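You operate a simulated robot arm through the tools that you are given. There is no shell and no other tool.

Carry out the task below with a simulated robot arm. There is one attempt and no reset: what you move stays moved.

## Task
Press the gold hub's bearing flush, then stand the hub in the parts tray.
Fine: seat it in the nest, push the slide in, hand clear of the ram; draw the slide out again.
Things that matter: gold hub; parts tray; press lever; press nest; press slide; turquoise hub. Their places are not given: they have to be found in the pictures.

It is judged by the outcome, as a careful person would: the job done as asked, and still so three seconds after it is handed in. It fails if anything else is knocked over, pushed out of place, dropped, spilled or broken.

## Robot
A 6-joint arm with a two-finger parallel gripper, fixed in place. Base frame: the origin is on the floor under the middle of its stand, x ahead of it, y to its left, z up. Units: m, degrees, N and s.
With the tool pointing down near the work surface it reaches from about 0.32 to 0.82 m from the base axis. Its first joint turns from -166.0 to 166.0 degrees. Payload 3.43 kg.
Tool frame: the origin (TCP) lies between the finger pads and is the grasp point; the fingertips stand 0.034 m ahead of it; z points along the fingers, y is the line along which they close. The gripper opens to 0.128 m. The fingers are 0.024 m wide and 0.012 m thick; the gripper's body (0.048 by 0.13 m) begins 0.096 m behind the TCP.
Orientation is that of the tool frame in the base frame, as a unit quaternion [w, x, y, z]. With the fingers straight down and closing along the base's y, the tool's x points along the base's -x, its y along +y and its z along -z.

## Interface
- The arm moves only by the tool jog_arm. Its argument "rows" is a list that holds one entry, the list of rows, each a list of 7 numbers: the shift along the base's x, y, z in units of 100 mm (1.0 is 100 mm), then the turn, a rotation vector about the base's x, y, z in units of 120 degrees (1.0 is 120 degrees), then the gripper command, from -1 (shut) to 1 (fully open), values between in proportion. In form: [[[x, y, z, ax, ay, az, gripper], ...]]. A call has 1 to 20 rows; each row is the pose to reach, as a shift and turn from the pose commanded when the call began. A call with a number of a shift or a turn outside -1 to 1 is refused whole. A row lasts 0.2 s, in which the tool goes at most 0.05 m and 8.6 degrees; a call with a longer step from one row to the next is refused whole, and so is a gripper value outside its range. Where a pose cannot be reached the arm comes as near as it can. A force on the tool above 40 N (or 10 N above the force at the start of the call, whichever is more), or a blocked arm, ends the call early, and 0.2 s more pass. Each finger travels about 0.045 m/s and halts on what it meets, pressing with about 20 N; the grip force reading is that of the motor and also rises with nothing between the fingers. The clock runs only during rows and for 0.2 s after the last one: add rows that repeat a pose to give the fingers time. It gives the time, the measured TCP pose, the force on the tool (base axes), the opening and the grip force at its end, in the units of the frame above (readings bear some noise), with the torque about the TCP (base axes, N m) and any sound that the robot's microphone picked up.
- Cameras (640 x 400 px; columns grow to the right, rows downward): "scene" is fixed at [0.0469, 0.4979, 1.5507]; the picture's right is [-0.60, -0.80, 0.00], its down [-0.64, 0.48, -0.60] and it looks along [0.48, -0.36, -0.80] (base axes); focal length 219 px, centre (320, 200). "wrist" rides on the gripper at [0.076, -0.011, -0.16] in the tool frame; the picture's right is [0.15, 0.99, 0.00], its down [-0.88, 0.13, -0.46] and it looks along [-0.45, 0.07, 0.89] (tool axes); focal length 234 px, centre (320, 200).
- capture(camera): a new picture of that camera. It takes no simulated time.
- point_at(camera, pixels): there is no depth. For up to 12 entries [column, row, z] of the newest picture of that camera ("zoom" is the newest enlarged one), the place [x, y] in the base frame at which the ray of that pixel passes the height z, good to about 0.002 m, but the place of the scene camera against the robot may be out by one fixed shift of up to 0.012 m in any direction. It takes no simulated time.
- inspect(camera, box): a new picture of the part [left, top, right, bottom] of that camera's present view, enlarged. It takes no simulated time.
- job_done(): hands the job in; it is judged then, once.

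Leave the gripper open and the arm clear of the work at the hand-in unless told otherwise.

The tools are called after "Emit:" as a command line: name --argument value ..., lists and objects as JSON in quotes. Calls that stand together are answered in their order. jog_arm: Moves the arm, as the interface text tells. Its arguments: {"type":"object","properties":{"rows":{"type":"array"}},"required":["rows"]} The other tools are called the same way: capture (camera) takes a picture; point_at (camera, pixels) gives the place at which the rays of pixels pass given heights; inspect (camera, box) takes an enlarged picture of a part of a camera's view; job_done () hands the job in.

At the start:

```text
time_s: 0.0
position: [0.2588, 0.2756, 1.2996]
orientation: [0.0, 0.0, 1.0, -0.001]
wrist_force: [0.1, -0.5, -0.1]
ft_torque: [0.02, -0.02, 0.01]
finger_gap: 0.128
gripper_force: 0.1
```

scene: 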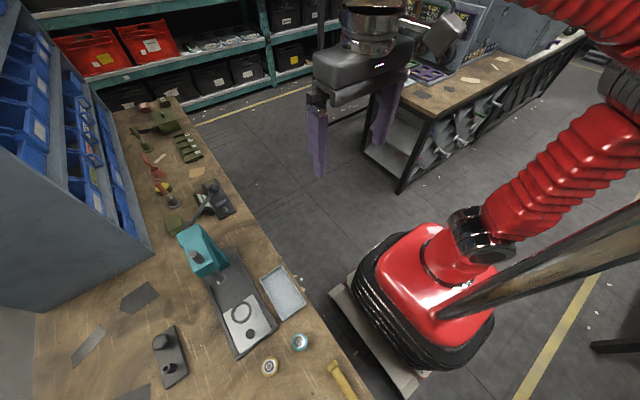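
wrist: 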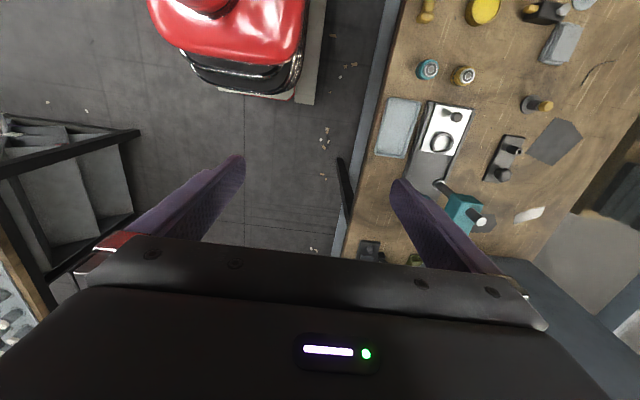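

I see a teal press with a grey slide plate carrying a round nest at about (240,310) in the scene view, a tray at about (283,292), a gold hub near (269,366) and a turquoise hub near (299,342). I'll enlarge these areas first.

Emit:
inspect --camera "scene" --box '[160, 200, 360, 400]'

Emit:
inspect --camera "wrist" --box '[340, 0, 600, 270]'

```text
2.00 times, centred on (260, 300) of scene
```

zoom: 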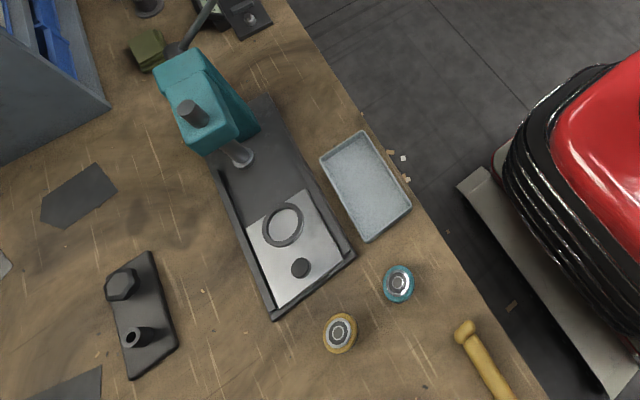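

```text
1.48 times, centred on (470, 135) of wrist
```

zoom: 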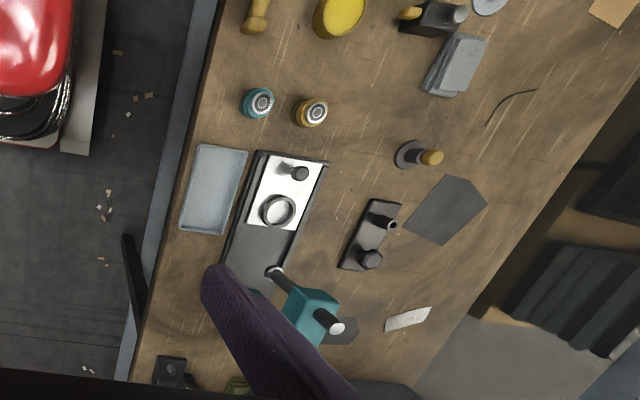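

I'll triangulate the bench height by projecting the same features from both cameras at several heights. The features are the gold hub at scene (269,366) and wrist (464,75), and the tray.

Emit:
point_at --camera "scene" --pixels '[[269, 366, 0.7], [269, 366, 0.8], [269, 366, 0.9], [269, 366, 1.0], [299, 342, 0.7], [299, 342, 0.8], [299, 342, 0.9], [299, 342, 1.0]]'

Emit:
point_at --camera "wrist" --pixels '[[466, 75, 0.7], [466, 75, 0.8], [466, 75, 0.9], [466, 75, 1.0], [428, 69, 0.7], [428, 69, 0.8], [428, 69, 0.9], [428, 69, 1.0]]'

```text
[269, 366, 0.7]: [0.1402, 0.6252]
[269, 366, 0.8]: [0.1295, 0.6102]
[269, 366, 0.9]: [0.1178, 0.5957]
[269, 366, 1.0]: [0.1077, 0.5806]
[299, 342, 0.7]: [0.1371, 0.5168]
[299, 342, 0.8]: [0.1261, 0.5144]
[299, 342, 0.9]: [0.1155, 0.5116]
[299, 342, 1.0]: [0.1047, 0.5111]
```

```text
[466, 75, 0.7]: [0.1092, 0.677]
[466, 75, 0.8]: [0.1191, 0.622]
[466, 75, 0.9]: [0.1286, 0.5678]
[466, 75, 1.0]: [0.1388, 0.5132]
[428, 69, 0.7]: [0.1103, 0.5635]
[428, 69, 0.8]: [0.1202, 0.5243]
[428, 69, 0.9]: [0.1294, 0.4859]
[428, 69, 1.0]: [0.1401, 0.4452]
```

The two views agree on hub tops at z≈0.83, so the bench is at roughly 0.79–0.80. The gold hub is near (0.123, 0.605) and the turquoise hub near (0.123, 0.517). I'll bring the hand over the work for a closer look, staying high.

Emit:
jog_arm --rows '[[[-0.2, 0.3, -0.2, 0, 0, 0, 1], [-0.4, 0.6, -0.4, 0, 0, 0, 1], [-0.6, 1.0, -0.5, 0, 0, 0, 1], [-0.6, 1.0, -0.5, 0, 0, 0, 1]]]'

```text
time_s: 1.0
position: [0.1987, 0.3765, 1.2498]
orientation: [0.0, 0.0, 1.0, 0.0]
wrist_force: [0.3, 0.0, 0.2]
ft_torque: [-0.01, 0.03, 0.0]
finger_gap: 0.1282
gripper_force: 0.1
```

The arm reached the pose cleanly at (0.199, 0.377, 1.250). I'll move another 100 mm to the left and take a wrist picture.

Emit:
jog_arm --rows '[[[-0.2, 0.3, -0.1, 0, 0, 0, 1], [-0.4, 0.6, -0.2, 0, 0, 0, 1], [-0.6, 1.0, -0.2, 0, 0, 0, 1], [-0.6, 1.0, -0.2, 0, 0, 0, 1]]]'

Emit:
capture --camera "wrist"

Emit:
capture --camera "scene"

```text
time_s: 2.0
position: [0.1383, 0.4771, 1.2297]
orientation: [0.0, 0.0, 1.0, 0.001]
wrist_force: [-0.2, 0.4, -0.2]
ft_torque: [0.0, 0.02, 0.0]
finger_gap: 0.128
gripper_force: 0.0
```

```text
taken
```

wrist: 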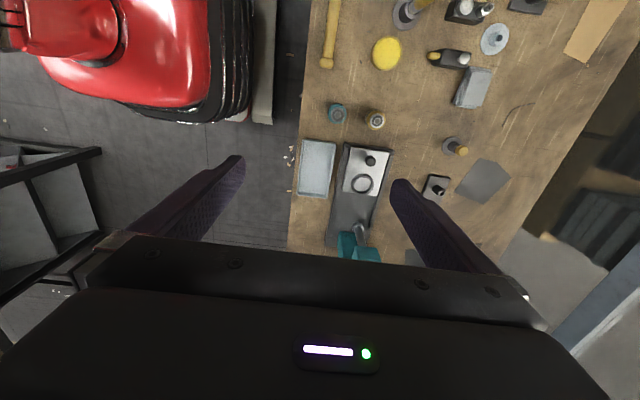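

```text
taken
```

scene: 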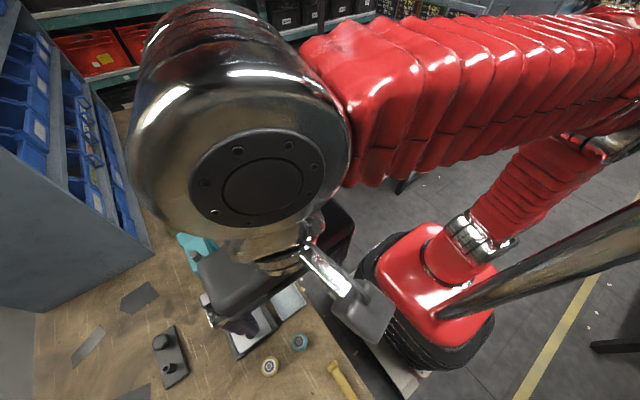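

I'll enlarge the work region in the wrist view.

Emit:
inspect --camera "wrist" --box '[280, 90, 480, 270]'

```text
2.22 times, centred on (380, 180) of wrist
```

zoom: 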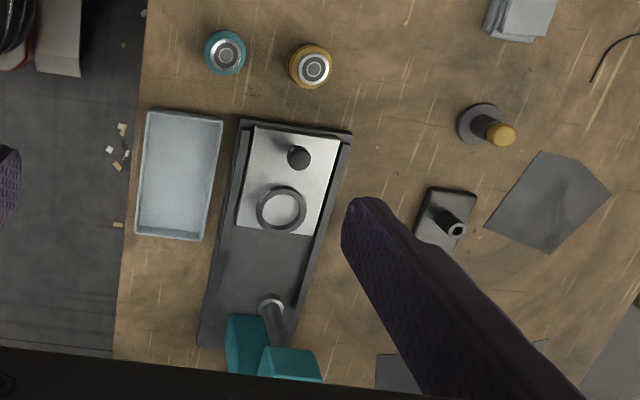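

The tray, the slide plate with the ring nest and its knob, and both hubs are clear. I'll move lower and back toward -x for a closer, unoccluded view.

Emit:
jog_arm --rows '[[[-0.25, 0.2, -0.25, 0, 0, 0, 1], [-0.5, 0.4, -0.5, 0, 0, 0, 1], [-0.75, 0.6, -0.75, 0, 0, 0, 1], [-1.0, 0.8, -1.0, 0, 0, 0, 1], [-1.0, 0.8, -1.0, 0, 0, 0, 1]]]'

Emit:
capture --camera "wrist"

Emit:
inspect --camera "wrist" --box '[220, 40, 440, 260]'

```text
time_s: 3.2
position: [0.0385, 0.557, 1.1318]
orientation: [0.0, 0.0, 1.0, 0.001]
wrist_force: [-0.1, -0.3, 0.2]
ft_torque: [0.03, -0.03, 0.0]
finger_gap: 0.1278
gripper_force: 0.0
```

```text
taken
```

wrist: 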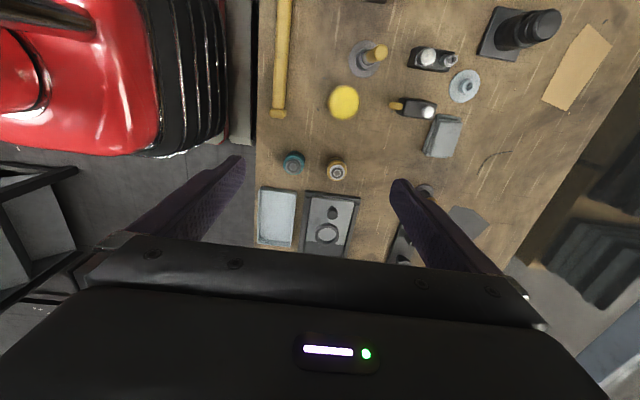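

```text
1.82 times, centred on (330, 150) of wrist
```

zoom: 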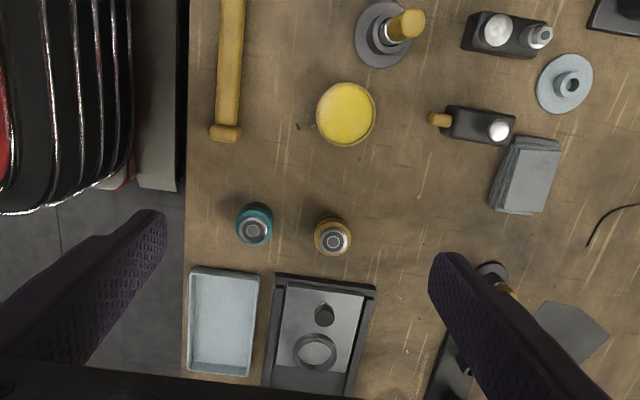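

The gripper body hides the press from here, because image-down is +x. I'll move to larger x at a safe height so the press comes into view above the gripper body.

Emit:
jog_arm --rows '[[[0.25, -0.1, 0.25, 0, 0, 0, 1], [0.5, -0.2, 0.5, 0, 0, 0, 1], [0.75, -0.3, 0.75, 0, 0, 0, 1], [1.0, -0.4, 1.0, 0, 0, 0, 1], [1.0, -0.4, 1.0, 0, 0, 0, 1]]]'

Emit:
jog_arm --rows '[[[0.3, 0, 0.1, 0, 0, 0, 1], [0.6, 0, 0.2, 0, 0, 0, 1], [1.0, 0, 0.2, 0, 0, 0, 1], [1.0, 0, 0.2, 0, 0, 0, 1]]]'

Emit:
jog_arm --rows '[[[0.3, 0, 0, 0, 0, 0, 1], [0.6, 0, 0, 0, 0, 0, 1], [1.0, 0, 0, 0, 0, 0, 1], [1.0, 0, 0, 0, 0, 0, 1]]]'

Emit:
capture --camera "wrist"

Emit:
capture --camera "scene"

```text
time_s: 4.4
position: [0.138, 0.5162, 1.2298]
orientation: [0.0, 0.0, 1.0, 0.0]
wrist_force: [-0.7, 0.8, -0.4]
ft_torque: [0.0, -0.02, -0.03]
finger_gap: 0.128
gripper_force: 0.1
```

```text
time_s: 5.4
position: [0.2408, 0.5149, 1.2502]
orientation: [-0.001, -0.001, 1.0, 0.0]
wrist_force: [-0.7, 0.7, 0.9]
ft_torque: [0.0, -0.01, 0.0]
finger_gap: 0.1282
gripper_force: 0.1
```

```text
time_s: 6.4
position: [0.341, 0.515, 1.2488]
orientation: [0.0, -0.001, 1.0, 0.001]
wrist_force: [-0.7, -0.1, -0.3]
ft_torque: [0.01, -0.03, 0.0]
finger_gap: 0.1278
gripper_force: 0.0
```

```text
taken
```

wrist: 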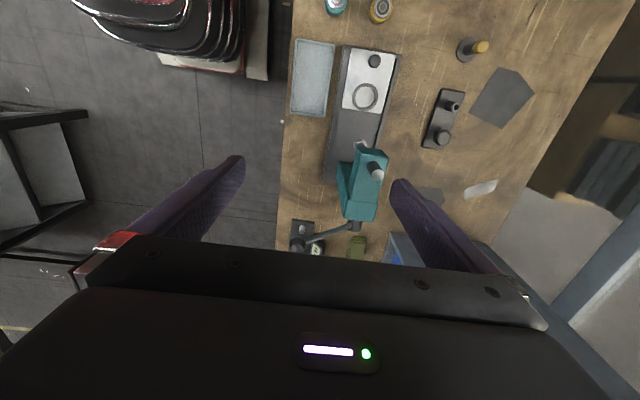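

```text
taken
```

scene: 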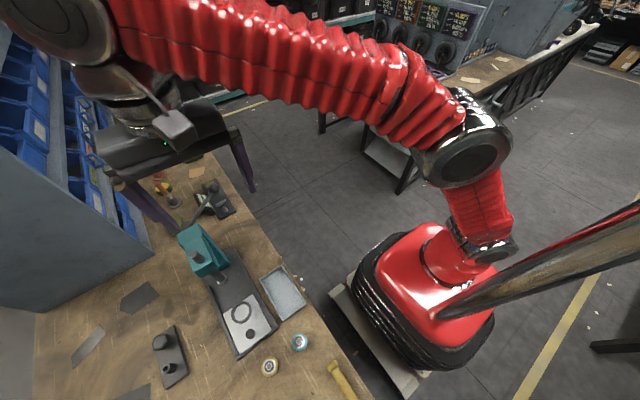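

Now the press and its lever are visible: the rod at wrist (305–355, 225–240) sticks out from the back of the press toward the bench edge. I'll enlarge it in both views.

Emit:
inspect --camera "wrist" --box '[270, 130, 410, 260]'

Emit:
inspect --camera "scene" --box '[150, 160, 300, 310]'

```text
3.08 times, centred on (340, 195) of wrist
```

zoom: 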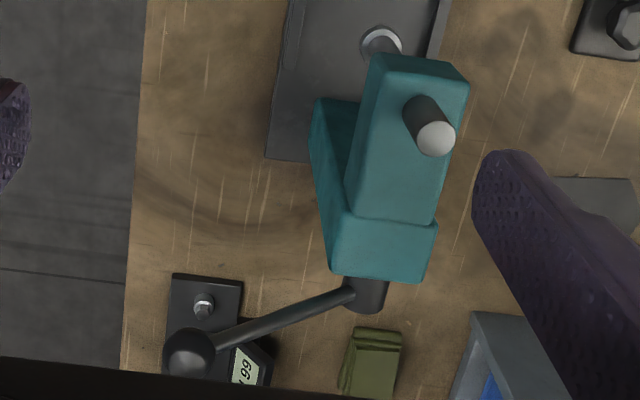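

```text
2.67 times, centred on (225, 235) of scene
```

zoom: 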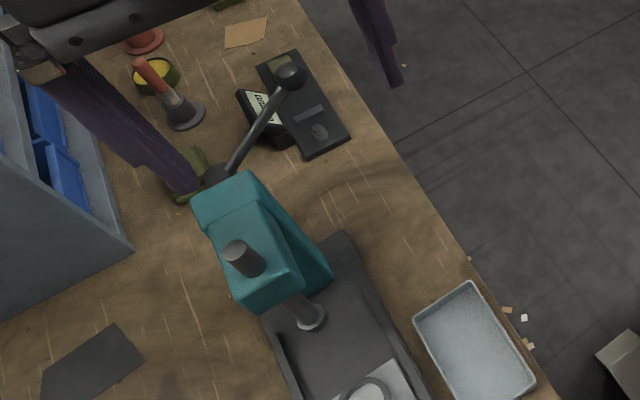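

I'll triangulate the lever knob, the shaft end, the ram tip and the head top from both views at several heights.

Emit:
point_at --camera "scene" --pixels '[[213.8, 188.1, 0.8], [213.8, 188.1, 0.9], [213.8, 188.1, 1.0], [213.8, 188.1, 1.1], [186, 226, 0.9], [186, 226, 1.0], [193, 252, 1.0], [193, 252, 1.1], [221, 279, 0.85], [221, 279, 0.95]]'

Emit:
point_at --camera "wrist" --pixels '[[297.8, 245.3, 0.8], [297.8, 245.3, 0.9], [297.8, 245.3, 1.0], [297.8, 245.3, 1.1], [355, 226, 0.9], [355, 226, 1.0], [377, 174, 1.0], [377, 174, 1.1], [360, 144, 0.85], [360, 144, 0.95]]'

```text
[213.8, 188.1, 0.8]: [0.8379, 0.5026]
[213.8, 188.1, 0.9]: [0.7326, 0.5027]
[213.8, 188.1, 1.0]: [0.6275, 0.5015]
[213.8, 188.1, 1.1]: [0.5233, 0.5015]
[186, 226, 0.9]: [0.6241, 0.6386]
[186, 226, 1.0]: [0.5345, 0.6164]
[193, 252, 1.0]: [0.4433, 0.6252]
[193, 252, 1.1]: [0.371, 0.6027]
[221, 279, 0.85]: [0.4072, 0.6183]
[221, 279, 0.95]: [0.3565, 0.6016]
```

```text
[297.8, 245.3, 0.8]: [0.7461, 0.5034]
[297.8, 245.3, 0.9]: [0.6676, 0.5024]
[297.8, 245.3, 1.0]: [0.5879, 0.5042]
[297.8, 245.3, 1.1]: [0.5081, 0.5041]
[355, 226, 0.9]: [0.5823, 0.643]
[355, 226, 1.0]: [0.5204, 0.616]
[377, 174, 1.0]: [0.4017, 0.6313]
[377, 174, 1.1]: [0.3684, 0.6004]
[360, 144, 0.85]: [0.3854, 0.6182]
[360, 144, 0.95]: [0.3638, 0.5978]
```

Rough positions: lever knob ≈ (0.47, 0.50, 1.15), lever shaft ≈ (0.49, 0.61, 1.05), press head top ≈ 1.1, ram tip ≈ (0.37, 0.60, 0.93). Next I'll go lower over the nest and hubs, in front of the press head, for precise positions.

Emit:
jog_arm --rows '[[[-0.25, 0.1, -0.1, 0, 0, 0, 1], [-0.6, 0.2, -0.3, 0, 0, 0, 1], [-0.9, 0.3, -0.6, 0, 0, 0, 1], [-1.0, 0.4, -1.0, 0, 0, 0, 1], [-1.0, 0.4, -1.0, 0, 0, 0, 1]]]'

Emit:
jog_arm --rows '[[[0, 0, -0.3, 0, 0, 0, 1], [0, 0, -0.6, 0, 0, 0, 1], [0, 0, -1.0, 0, 0, 0, 1], [0, 0, -1.0, 0, 0, 0, 1]]]'

Emit:
capture --camera "wrist"

Emit:
inspect --camera "wrist" --box '[240, 0, 460, 220]'

```text
time_s: 7.6
position: [0.2356, 0.5558, 1.1493]
orientation: [-0.001, -0.001, 1.0, -0.001]
wrist_force: [0.4, 0.6, -0.6]
ft_torque: [-0.02, -0.02, 0.01]
finger_gap: 0.1279
gripper_force: 0.0
```

```text
time_s: 8.6
position: [0.2389, 0.5554, 1.051]
orientation: [0.0, 0.001, 1.0, 0.001]
wrist_force: [-0.4, 0.0, 0.2]
ft_torque: [-0.03, 0.02, 0.02]
finger_gap: 0.1282
gripper_force: 0.2
```

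```text
taken
```

wrist: 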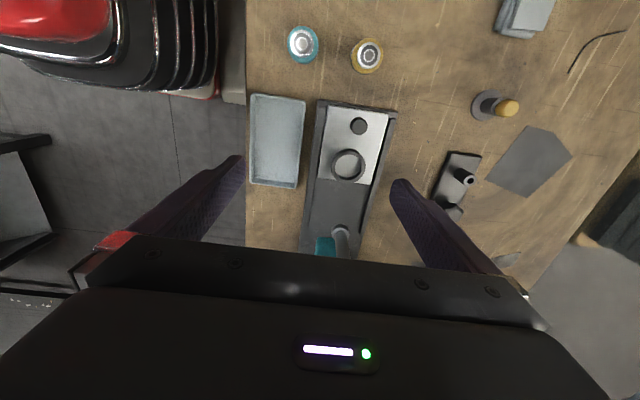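

```text
1.82 times, centred on (350, 110) of wrist
```

zoom: 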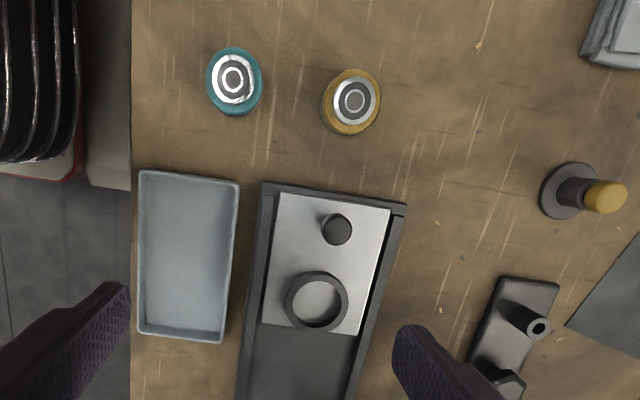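

I'll zoom in further on the hubs and on the nest and slide.

Emit:
inspect --camera "wrist" --box '[270, 10, 400, 90]'

Emit:
inspect --camera "wrist" --box '[290, 90, 410, 260]'

Emit:
inspect --camera "scene" --box '[210, 280, 330, 390]'

```text
4.92 times, centred on (335, 50) of wrist
```

zoom: 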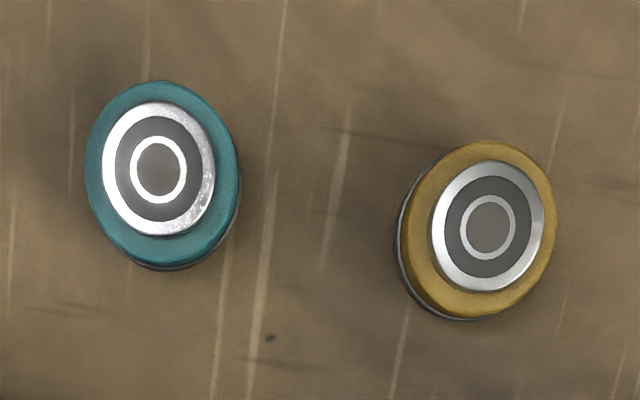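

```text
2.35 times, centred on (350, 175) of wrist
```

zoom: 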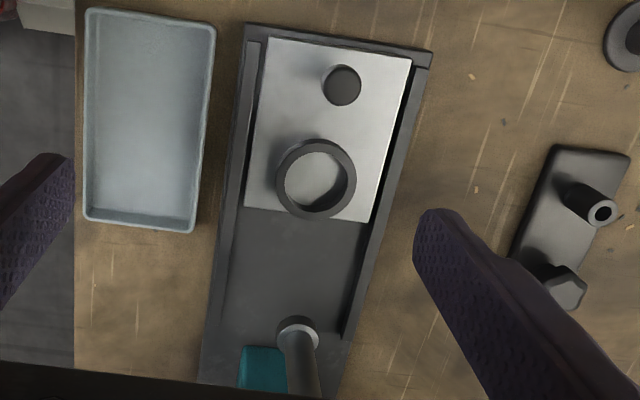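

```text
3.64 times, centred on (270, 335) of scene
```

zoom: 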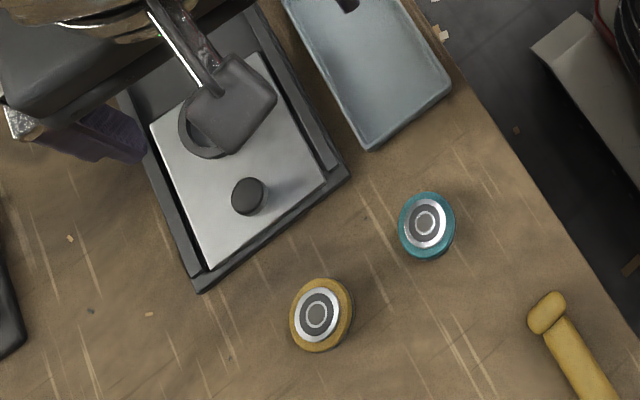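

The slide looks aligned with base x: knob ≈ (0.213, 0.612), nest ≈ (0.283, 0.612), ram axis ≈ (0.373, 0.610). From the wrist views the gold hub is ≈ (0.1225, 0.608), top ≈ 0.834, diameter ≈ 42 mm. I'll move above the gold hub with the gripper partly closed to about 75 mm, so the finger stays clear of the turquoise hub, and look again.

Emit:
jog_arm --rows '[[[-0.25, 0.13, -0.1, 0, 0, 0, 0.7], [-0.5, 0.26, -0.2, 0, 0, 0, 0.5], [-0.75, 0.39, -0.3, 0, 0, 0, 0.3], [-1.0, 0.52, -0.4, 0, 0, 0, 0.17], [-1.0, 0.52, -0.4, 0, 0, 0, 0.17], [-1.0, 0.52, -0.4, 0, 0, 0, 0.17]]]'

Emit:
capture --camera "wrist"

Emit:
inspect --camera "wrist" --box '[220, 100, 420, 260]'

Emit:
inspect --camera "scene" --box '[210, 280, 330, 390]'

```text
time_s: 10.0
position: [0.1386, 0.6085, 1.009]
orientation: [0.0, -0.001, 1.0, 0.0]
wrist_force: [0.1, -0.5, -1.5]
ft_torque: [-0.01, -0.01, 0.01]
finger_gap: 0.075
gripper_force: 0.1
```

```text
taken
```

wrist: 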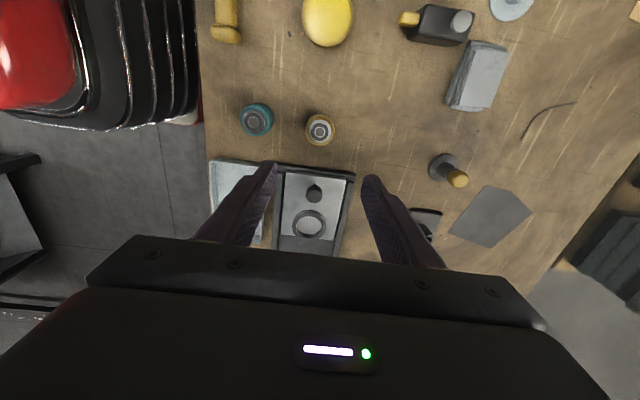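

```text
2.50 times, centred on (320, 180) of wrist
```

zoom: 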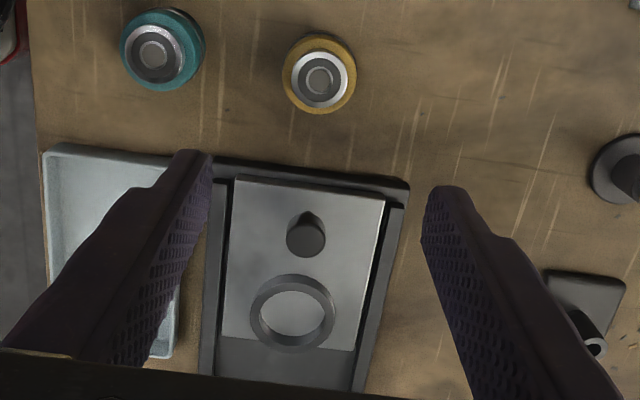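

```text
3.64 times, centred on (270, 335) of scene
```

zoom: 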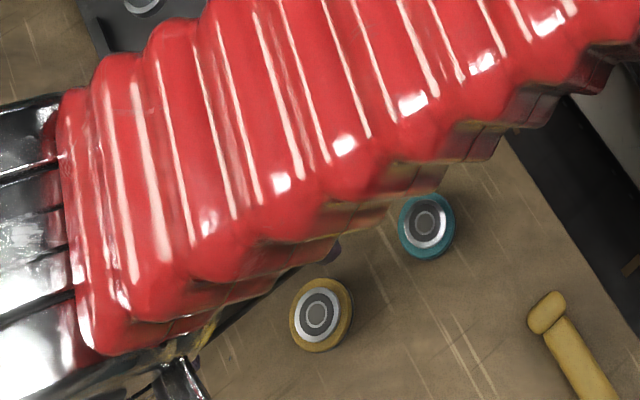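

The gripper is at a 75 mm gap and the hub sits up-image of the TCP. I'll zoom tightly on the gold hub for precise values.

Emit:
inspect --camera "wrist" --box '[285, 95, 355, 160]'

```text
6.15 times, centred on (320, 128) of wrist
```

zoom: 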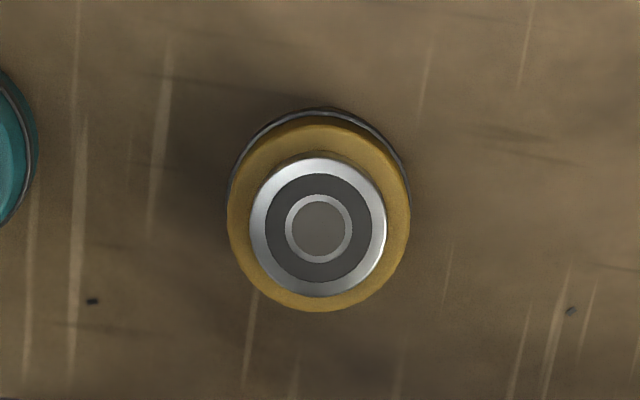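

I'll convert the bearing centre, gold face edges and lower rim edge to base coordinates at candidate heights.

Emit:
point_at --camera "zoom" --pixels '[[319, 228, 0.84], [319, 228, 0.83], [228, 218, 0.825], [410, 218, 0.825], [319, 312, 0.825], [319, 125, 0.825], [319, 108, 0.79], [319, 108, 0.8], [250, 228, 0.835], [387, 228, 0.835]]'

Emit:
point_at --camera "scene" --pixels '[[269.1, 366.4, 0.83], [269.1, 366.4, 0.84]]'

```text
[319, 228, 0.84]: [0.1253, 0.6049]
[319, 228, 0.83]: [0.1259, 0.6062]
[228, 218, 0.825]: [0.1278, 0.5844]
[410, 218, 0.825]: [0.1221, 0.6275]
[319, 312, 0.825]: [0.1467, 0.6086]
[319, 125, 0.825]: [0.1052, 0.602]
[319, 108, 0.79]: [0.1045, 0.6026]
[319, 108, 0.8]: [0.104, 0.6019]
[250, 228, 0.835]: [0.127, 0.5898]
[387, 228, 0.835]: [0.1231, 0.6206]
```

```text
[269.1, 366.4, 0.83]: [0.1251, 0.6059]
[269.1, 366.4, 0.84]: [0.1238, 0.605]
```

The gold hub centre is about (0.1255, 0.6055) and its outer diameter about 43 mm. I'll descend to roughly TCP z 0.92 directly above it, with fingertips well above the top, and look again.

Emit:
jog_arm --rows '[[[-0.06, -0.01, -0.3, 0, 0, 0, 0.17], [-0.13, -0.03, -0.6, 0, 0, 0, 0.17], [-0.13, -0.03, -0.9, 0, 0, 0, 0.17], [-0.13, -0.03, -0.9, 0, 0, 0, 0.17]]]'

Emit:
capture --camera "wrist"

Emit:
inspect --camera "wrist" --box '[240, 90, 400, 250]'

```text
time_s: 11.0
position: [0.1258, 0.6056, 0.9193]
orientation: [0.0, 0.0, 1.0, 0.0]
wrist_force: [-0.1, -0.7, 0.4]
ft_torque: [-0.02, -0.01, 0.0]
finger_gap: 0.0752
gripper_force: 0.0
```

```text
taken
```

wrist: 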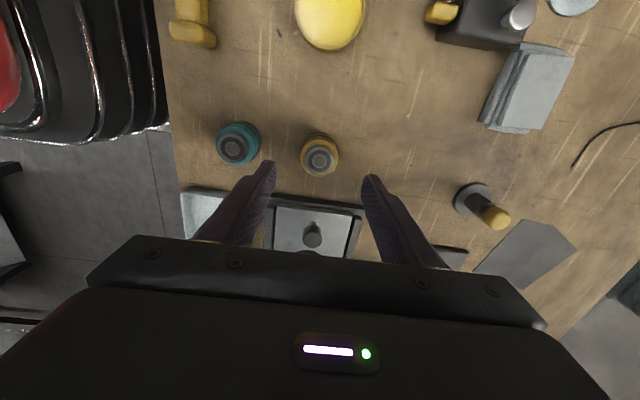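

```text
2.50 times, centred on (320, 170) of wrist
```

zoom: 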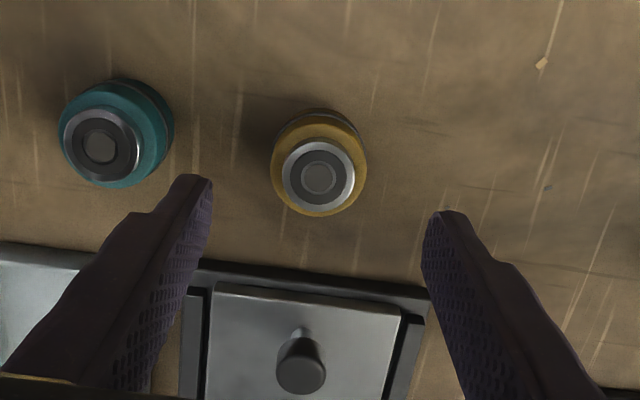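

From this closer view I'll zoom on the gold hub and measure it.

Emit:
inspect --camera "wrist" --box '[280, 120, 360, 190]'

Emit:
point_at --camera "wrist" --pixels '[[319.2, 161.2, 0.84], [319.2, 161.2, 0.83]]'

```text
5.71 times, centred on (320, 155) of wrist
```

zoom: 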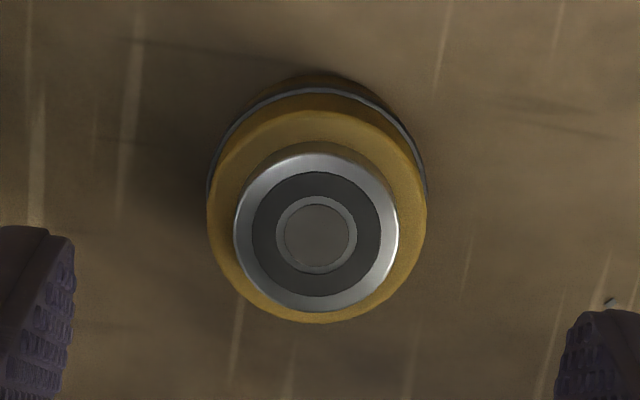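

```text
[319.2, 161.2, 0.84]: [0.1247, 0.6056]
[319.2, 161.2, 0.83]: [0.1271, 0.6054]
```

The two wrist views intersect with the bearing top at z≈0.837 and the hub axis at ≈ (0.1255, 0.6055), and a bench speck triangulates to z≈0.79. I'll descend so the fingertips are at about z 0.811 (TCP 0.845), gripping the upper half and leaving the lower part free for the nest, then close.

Emit:
jog_arm --rows '[[[0, 0, -0.25, 0, 0, 0, 0.17], [0, 0, -0.5, 0, 0, 0, 0.17], [0, 0, -0.65, 0, 0, 0, 0.17], [0, 0, -0.745, 0, 0, 0, 0.17], [0, 0, -0.745, 0, 0, 0, 0.17]]]'

Emit:
capture --camera "wrist"

Emit:
inspect --camera "wrist" --box '[240, 120, 400, 260]'

```text
time_s: 12.2
position: [0.1248, 0.6061, 0.8468]
orientation: [0.001, 0.0, 1.0, 0.0]
wrist_force: [0.4, 0.8, -0.2]
ft_torque: [0.0, 0.03, 0.01]
finger_gap: 0.075
gripper_force: 0.0
```

```text
taken
```

wrist: 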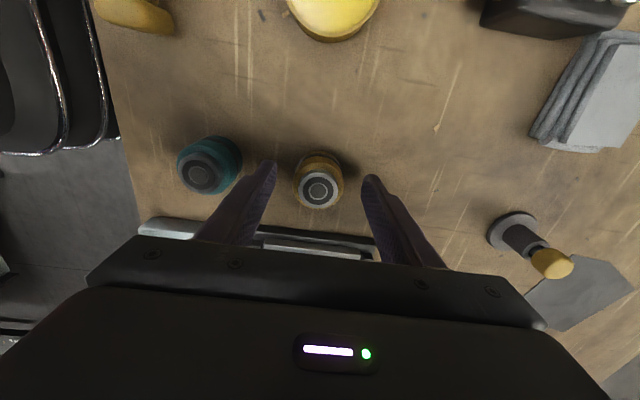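

```text
2.86 times, centred on (320, 190) of wrist
```

zoom: 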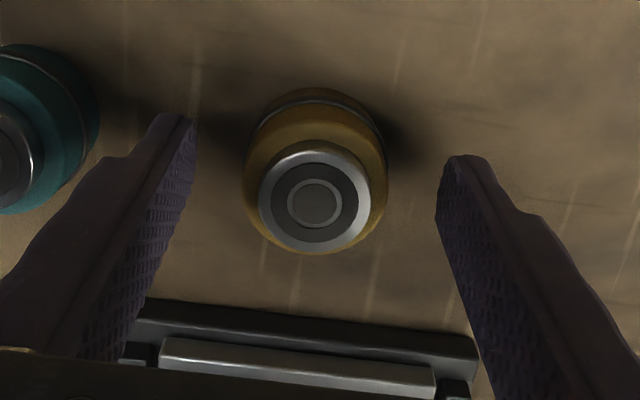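

The hub is centred between the fingers, and the turquoise hub stays clear on the left. I'll check its x offset with a projection, then close.

Emit:
point_at --camera "zoom" --pixels '[[314, 203, 0.832], [314, 203, 0.837], [314, 203, 0.842], [314, 253, 0.827]]'

Emit:
jog_arm --rows '[[[0, 0, 0, 0, 0, 0, -0.1], [0, 0, 0, 0, 0, 0, -0.4], [0, 0, 0, 0, 0, 0, -0.7], [0, 0, 0, 0, 0, 0, -1], [0, 0, 0, 0, 0, 0, -1], [0, 0, 0, 0, 0, 0, -1]]]'

Emit:
capture --camera "wrist"

Emit:
inspect --camera "wrist" --box '[240, 120, 400, 260]'

```text
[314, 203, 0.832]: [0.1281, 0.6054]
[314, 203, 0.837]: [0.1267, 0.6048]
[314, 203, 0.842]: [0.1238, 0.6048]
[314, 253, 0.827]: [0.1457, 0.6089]
```

```text
time_s: 13.6
position: [0.1249, 0.6071, 0.8467]
orientation: [0.001, 0.001, 1.0, 0.0]
wrist_force: [0.3, -1.1, 1.0]
ft_torque: [-0.05, 0.0, 0.0]
finger_gap: 0.0406
gripper_force: 20.0
```

```text
taken
```

wrist: 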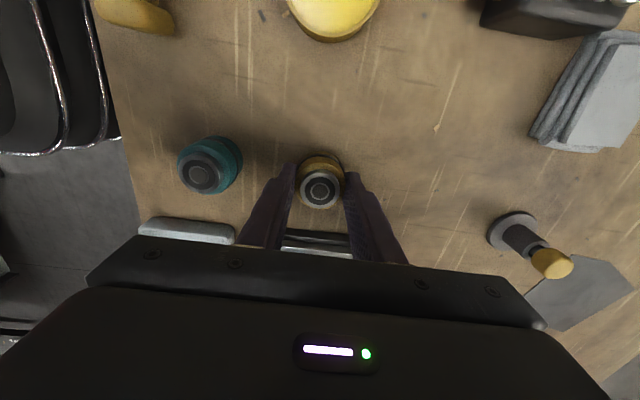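

```text
2.86 times, centred on (320, 190) of wrist
```

zoom: 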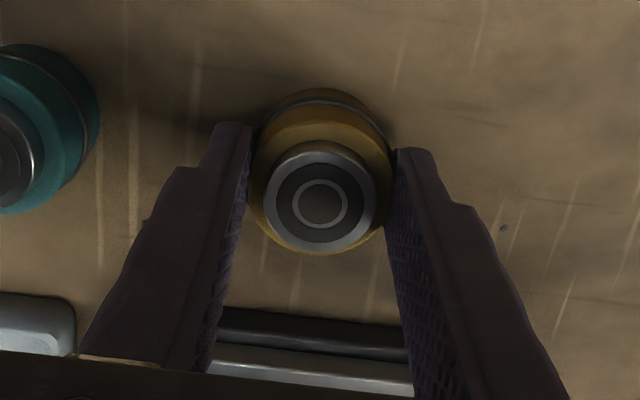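

The hub is gripped at a 40.6 mm gap with 20 N. I'll lift it gently by 100 mm.

Emit:
jog_arm --rows '[[[0, 0, 0.1, 0, 0, 0, -1], [0, 0, 0.3, 0, 0, 0, -1], [0, 0, 0.55, 0, 0, 0, -1], [0, 0, 0.8, 0, 0, 0, -1], [0, 0, 1.0, 0, 0, 0, -1], [0, 0, 1.0, 0, 0, 0, -1]]]'

Emit:
capture --camera "wrist"

Emit:
inspect --camera "wrist" --box '[240, 120, 400, 260]'

```text
time_s: 15.0
position: [0.1248, 0.6041, 0.9453]
orientation: [0.0, 0.0, 1.0, 0.0]
wrist_force: [0.3, -0.2, -1.8]
ft_torque: [0.01, 0.01, 0.0]
finger_gap: 0.0407
gripper_force: 19.9
```

```text
taken
```

wrist: 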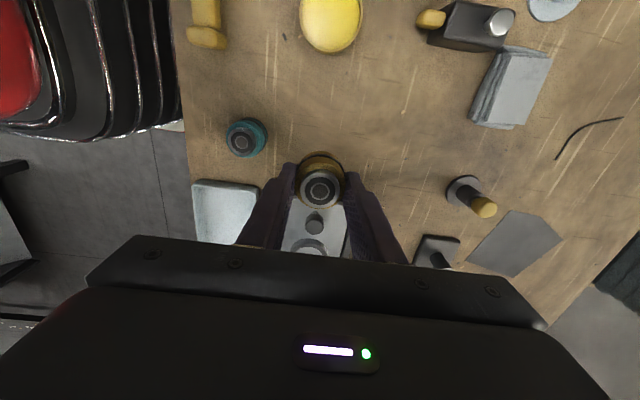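

```text
2.86 times, centred on (320, 190) of wrist
```

zoom: 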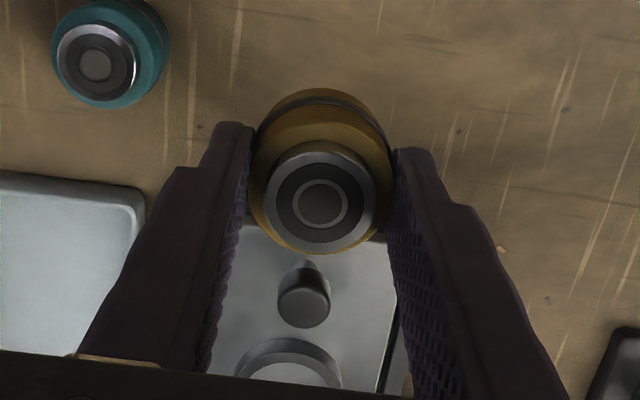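

The hub is held upright. Now I'll move high over the slide to measure the nest, keeping in front of the press head: first to about (0.22, 0.607, 1.03), then (0.30, 0.607, 1.03).

Emit:
jog_arm --rows '[[[0.1, 0, 0.3, 0, 0, 0, -1], [0.35, 0, 0.6, 0, 0, 0, -1], [0.65, 0.03, 0.85, 0, 0, 0, -1], [0.95, 0.03, 0.85, 0, 0, 0, -1], [0.95, 0.03, 0.85, 0, 0, 0, -1]]]'

Emit:
jog_arm --rows '[[[0.2, 0, 0, 0, 0, 0, -1], [0.5, 0, 0, 0, 0, 0, -1], [0.8, 0, 0, 0, 0, 0, -1], [0.8, 0, 0, 0, 0, 0, -1]]]'

Emit:
capture --camera "wrist"

Emit:
inspect --camera "wrist" --box '[270, 60, 390, 160]'

```text
time_s: 16.2
position: [0.2226, 0.6086, 1.0285]
orientation: [0.001, 0.0, 1.0, 0.0]
wrist_force: [0.1, -0.7, -2.0]
ft_torque: [-0.01, 0.05, 0.01]
finger_gap: 0.0406
gripper_force: 20.2
```

```text
time_s: 17.2
position: [0.3031, 0.6069, 1.0304]
orientation: [0.001, -0.001, 1.0, 0.0]
wrist_force: [-0.4, -0.3, -1.6]
ft_torque: [0.03, 0.01, -0.02]
finger_gap: 0.0404
gripper_force: 20.3
```

```text
taken
```

wrist: 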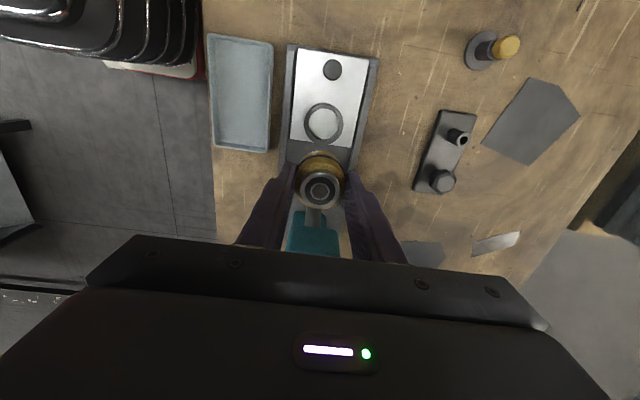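

```text
4.00 times, centred on (330, 110) of wrist
```

zoom: 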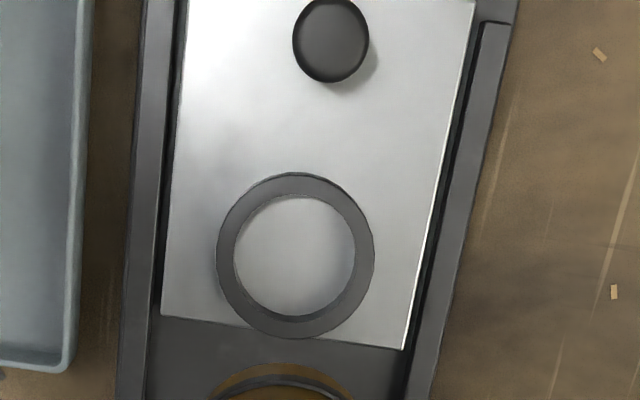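

I'll zoom on the region under the hub to see how close the press head is, and then measure the nest.

Emit:
inspect --camera "wrist" --box '[260, 140, 380, 260]'

Emit:
inspect --camera "scene" --box '[140, 180, 320, 340]'

```text
3.33 times, centred on (320, 200) of wrist
```

zoom: 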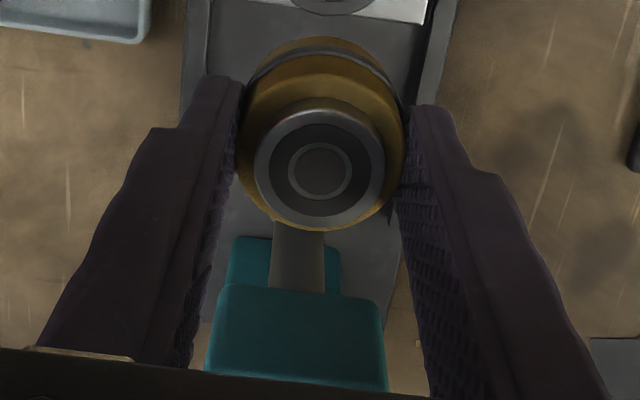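

```text
2.50 times, centred on (230, 260) of scene
```

zoom: 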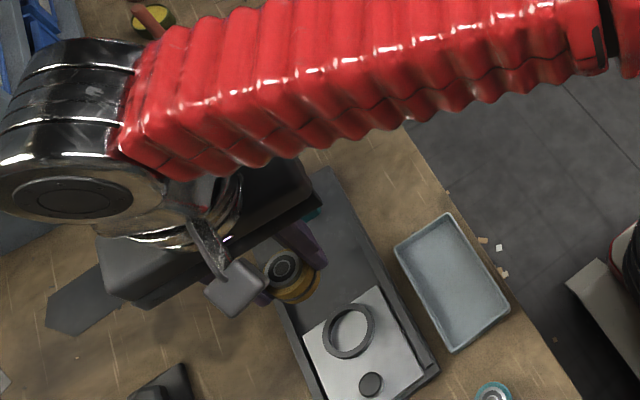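

The held hub is in front of the head and clear of it. Now I'll get the nest ring, the slide knob and the tray in base coordinates from the current wrist picture.

Emit:
inspect --camera "wrist" --box '[270, 60, 390, 160]'

Emit:
point_at --camera "zoom" --pixels '[[295.5, 255.5, 0.82], [295.5, 255.5, 0.83], [216, 255, 0.825], [375, 255, 0.825], [233, 255, 0.825], [355, 255, 0.825], [295, 172, 0.825], [295, 339, 0.825], [331, 38, 0.83], [331, 38, 0.85], [292, 40, 0.845], [369, 40, 0.845]]'

```text
4.00 times, centred on (330, 110) of wrist
```

zoom: 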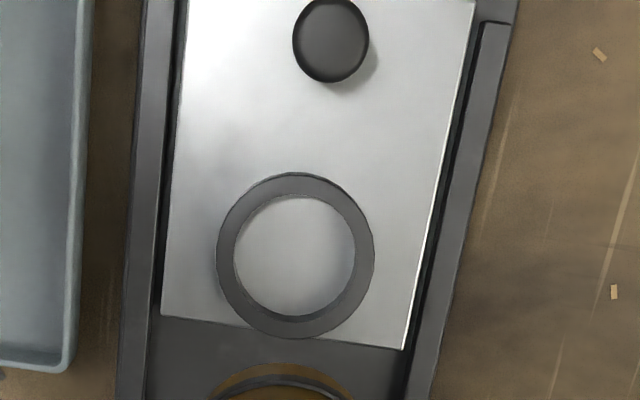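

```text
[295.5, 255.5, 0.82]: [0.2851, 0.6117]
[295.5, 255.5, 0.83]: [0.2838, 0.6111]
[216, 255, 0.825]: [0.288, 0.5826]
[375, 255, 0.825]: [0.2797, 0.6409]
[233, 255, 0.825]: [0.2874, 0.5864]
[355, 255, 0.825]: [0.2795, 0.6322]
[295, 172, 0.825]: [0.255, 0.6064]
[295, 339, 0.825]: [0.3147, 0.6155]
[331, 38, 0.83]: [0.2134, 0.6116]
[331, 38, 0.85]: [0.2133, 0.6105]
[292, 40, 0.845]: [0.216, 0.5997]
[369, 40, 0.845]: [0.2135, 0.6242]
```

Nest centre ≈ (0.2845, 0.6115), ring OD ≈ 59 mm, ID ≈ 46 mm, and slide knob ≈ (0.2135, 0.611). I'll check the held hub's offset from the TCP by projecting the bearing centre at its height.

Emit:
point_at --camera "wrist" --pixels '[[320, 191.6, 1.0206], [320, 191.6, 1.025], [320, 191.6, 1.016]]'

```text
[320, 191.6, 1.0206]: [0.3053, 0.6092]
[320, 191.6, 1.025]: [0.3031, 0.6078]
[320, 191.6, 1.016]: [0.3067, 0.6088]
```

The hub sits about 2 mm to +x of the TCP, so the target TCP over the nest is about (0.2826, 0.6105). I'll move above it, then lower to hover with the hub bottom just above the ring.

Emit:
jog_arm --rows '[[[-0.205, 0.036, 0, 0, 0, 0, -1], [-0.205, 0.036, -0.3, 0, 0, 0, -1], [-0.205, 0.036, -0.6, 0, 0, 0, -1], [-0.205, 0.036, -0.9, 0, 0, 0, -1], [-0.205, 0.036, -1.0, 0, 0, 0, -1], [-0.205, 0.036, -1.0, 0, 0, 0, -1]]]'

Emit:
capture --camera "wrist"

Emit:
inspect --camera "wrist" --box '[260, 120, 380, 240]'

Emit:
inspect --camera "scene" --box '[160, 230, 310, 360]'

```text
time_s: 18.6
position: [0.2808, 0.6132, 0.9311]
orientation: [0.0, 0.0, 1.0, 0.0]
wrist_force: [0.2, -0.2, -1.7]
ft_torque: [0.03, 0.03, -0.03]
finger_gap: 0.0404
gripper_force: 19.9
```

```text
taken
```

wrist: 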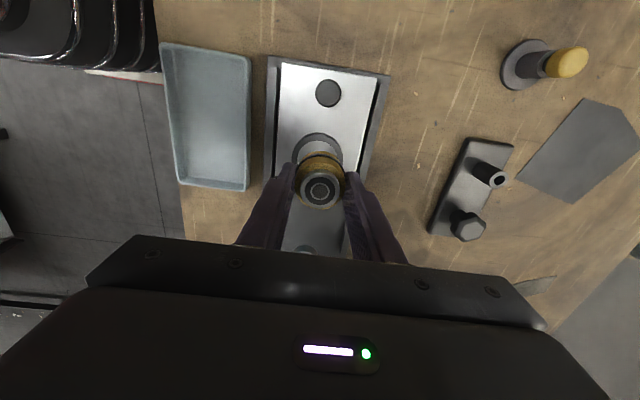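

```text
3.33 times, centred on (320, 180) of wrist
```

zoom: 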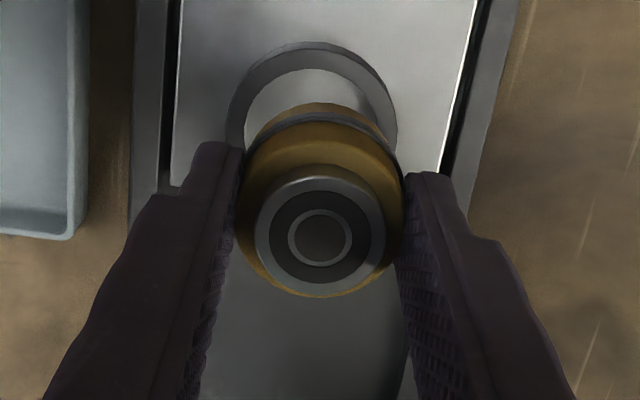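

```text
3.08 times, centred on (235, 295) of scene
```

zoom: 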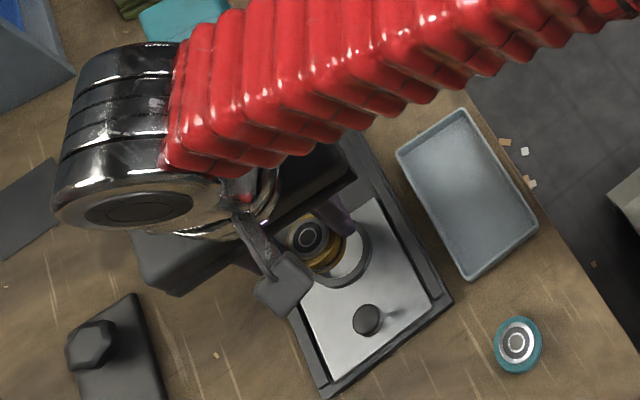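

I'll check the ring position again from this closer view using its visible outer edges, and the hub's bearing centre.

Emit:
inspect --camera "wrist" --box '[270, 110, 370, 210]'

```text
4.00 times, centred on (320, 160) of wrist
```

zoom: 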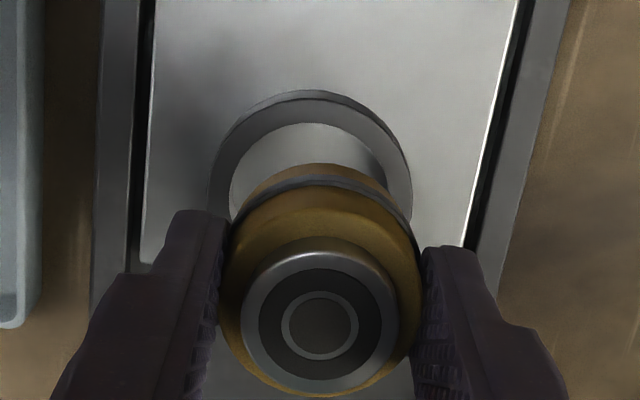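

Emit:
point_at --camera "zoom" --pixels '[[310.5, 196, 0.825], [310.5, 98, 0.825], [209, 190, 0.825], [412, 190, 0.825], [229, 190, 0.825], [392, 190, 0.825], [321, 326, 0.921], [310, 122, 0.825]]'

```text
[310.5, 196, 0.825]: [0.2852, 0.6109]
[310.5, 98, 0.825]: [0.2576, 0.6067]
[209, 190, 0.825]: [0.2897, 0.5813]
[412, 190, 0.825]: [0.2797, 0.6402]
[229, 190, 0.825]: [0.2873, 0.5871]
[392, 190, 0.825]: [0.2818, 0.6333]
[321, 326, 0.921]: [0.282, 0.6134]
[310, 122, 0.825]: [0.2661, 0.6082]
```

Relative to the ring centre (0.285, 0.611), the hub reads (0.282, 0.6134), so I need to shift about +3 mm in x and −2 mm in y. I'll apply that and lower to about TCP 0.897, still above the expected ring top.

Emit:
jog_arm --rows '[[[0.028, -0.02, 0, 0, 0, 0, -1], [0.028, -0.02, -0.15, 0, 0, 0, -1], [0.028, -0.02, -0.3, 0, 0, 0, -1], [0.028, -0.02, -0.34, 0, 0, 0, -1], [0.028, -0.02, -0.34, 0, 0, 0, -1]]]'

Emit:
inspect --camera "wrist" --box '[270, 110, 370, 210]'

Emit:
inspect --camera "scene" --box '[190, 260, 290, 350]'

```text
time_s: 19.8
position: [0.2833, 0.6092, 0.8948]
orientation: [0.0, 0.0, 1.0, 0.001]
wrist_force: [-0.4, 0.5, -2.0]
ft_torque: [-0.01, 0.0, -0.01]
finger_gap: 0.0408
gripper_force: 19.7
```

```text
4.00 times, centred on (320, 160) of wrist
```

zoom: 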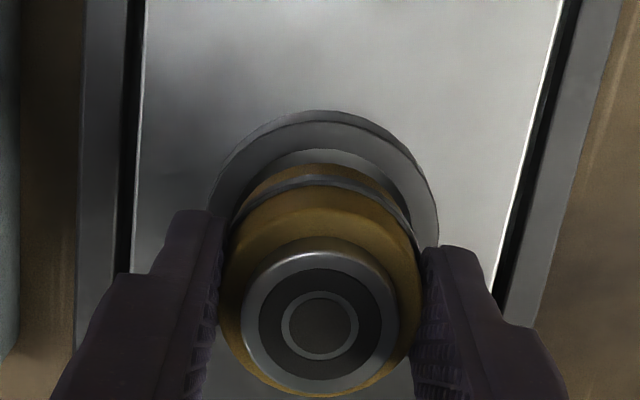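

```text
4.44 times, centred on (240, 305) of scene
```

zoom: 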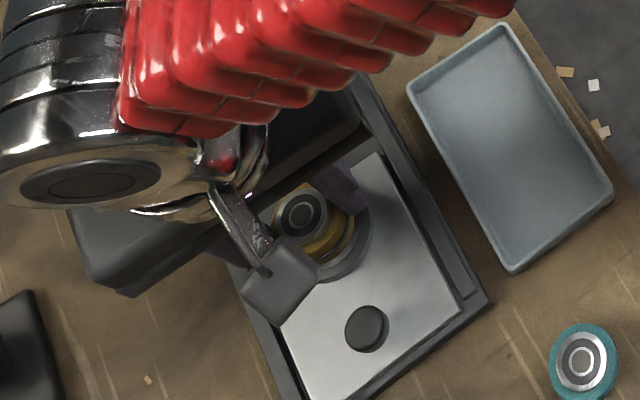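

Emit:
point_at --camera "zoom" --pixels '[[324, 230, 0.82], [324, 230, 0.83], [320, 122, 0.825], [210, 232, 0.825], [438, 232, 0.825], [320, 327, 0.8857], [320, 110, 0.815]]'

```text
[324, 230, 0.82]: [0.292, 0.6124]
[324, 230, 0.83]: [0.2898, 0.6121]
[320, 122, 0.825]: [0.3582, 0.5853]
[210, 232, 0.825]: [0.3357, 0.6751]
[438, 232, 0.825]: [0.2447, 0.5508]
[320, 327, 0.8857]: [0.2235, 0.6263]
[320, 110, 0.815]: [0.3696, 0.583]
```

The last "zoom" was the scene picture, so those numbers are invalid. I'll retake the wrist zoom and project again.

Emit:
inspect --camera "wrist" --box '[270, 110, 370, 210]'

Emit:
point_at --camera "zoom" --pixels '[[324, 230, 0.82], [324, 230, 0.83], [320, 122, 0.825], [210, 232, 0.825], [438, 232, 0.825], [320, 327, 0.8857], [320, 110, 0.815]]'

```text
4.00 times, centred on (320, 160) of wrist
```

zoom: 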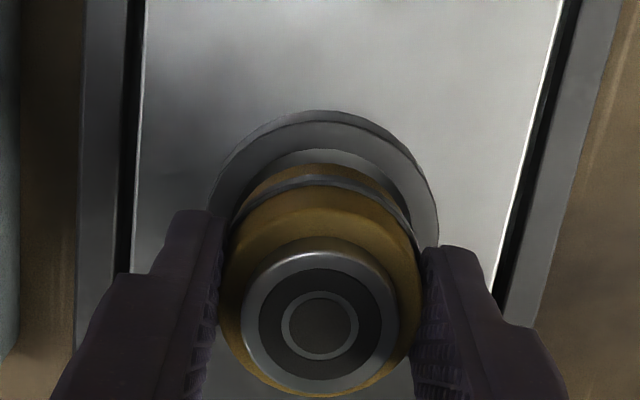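

```text
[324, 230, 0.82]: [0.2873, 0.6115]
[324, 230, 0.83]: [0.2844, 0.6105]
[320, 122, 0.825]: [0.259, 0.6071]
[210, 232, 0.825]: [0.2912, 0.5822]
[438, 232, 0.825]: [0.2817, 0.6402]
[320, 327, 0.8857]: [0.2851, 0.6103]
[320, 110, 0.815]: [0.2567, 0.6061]
```

The hub (0.2851, 0.6103) and ring (≈0.2855, 0.611) agree within 1 mm. I'll lower gently by 12 mm and watch the force.

Emit:
jog_arm --rows '[[[0.003, 0.006, -0.03, 0, 0, 0, -1], [0.003, 0.006, -0.06, 0, 0, 0, -1], [0.003, 0.006, -0.09, 0, 0, 0, -1], [0.003, 0.006, -0.12, 0, 0, 0, -1], [0.003, 0.006, -0.12, 0, 0, 0, -1]]]'

Emit:
inspect --camera "wrist" --box '[270, 110, 370, 210]'

```text
time_s: 21.0
position: [0.2836, 0.6104, 0.8824]
orientation: [0.0, 0.0, 1.0, 0.001]
wrist_force: [1.0, 0.0, -2.0]
ft_torque: [0.02, 0.02, -0.02]
finger_gap: 0.0407
gripper_force: 20.5
```

```text
4.00 times, centred on (320, 160) of wrist
```

zoom: 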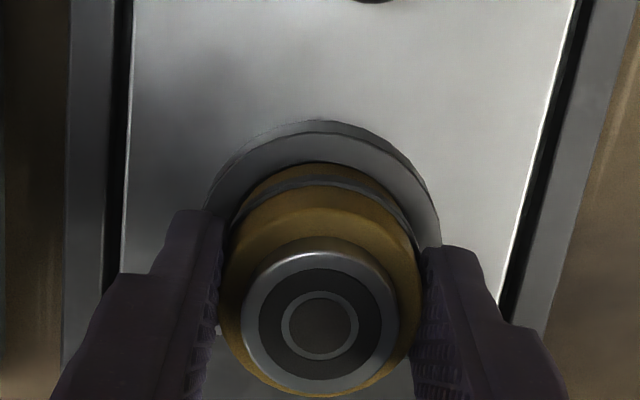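

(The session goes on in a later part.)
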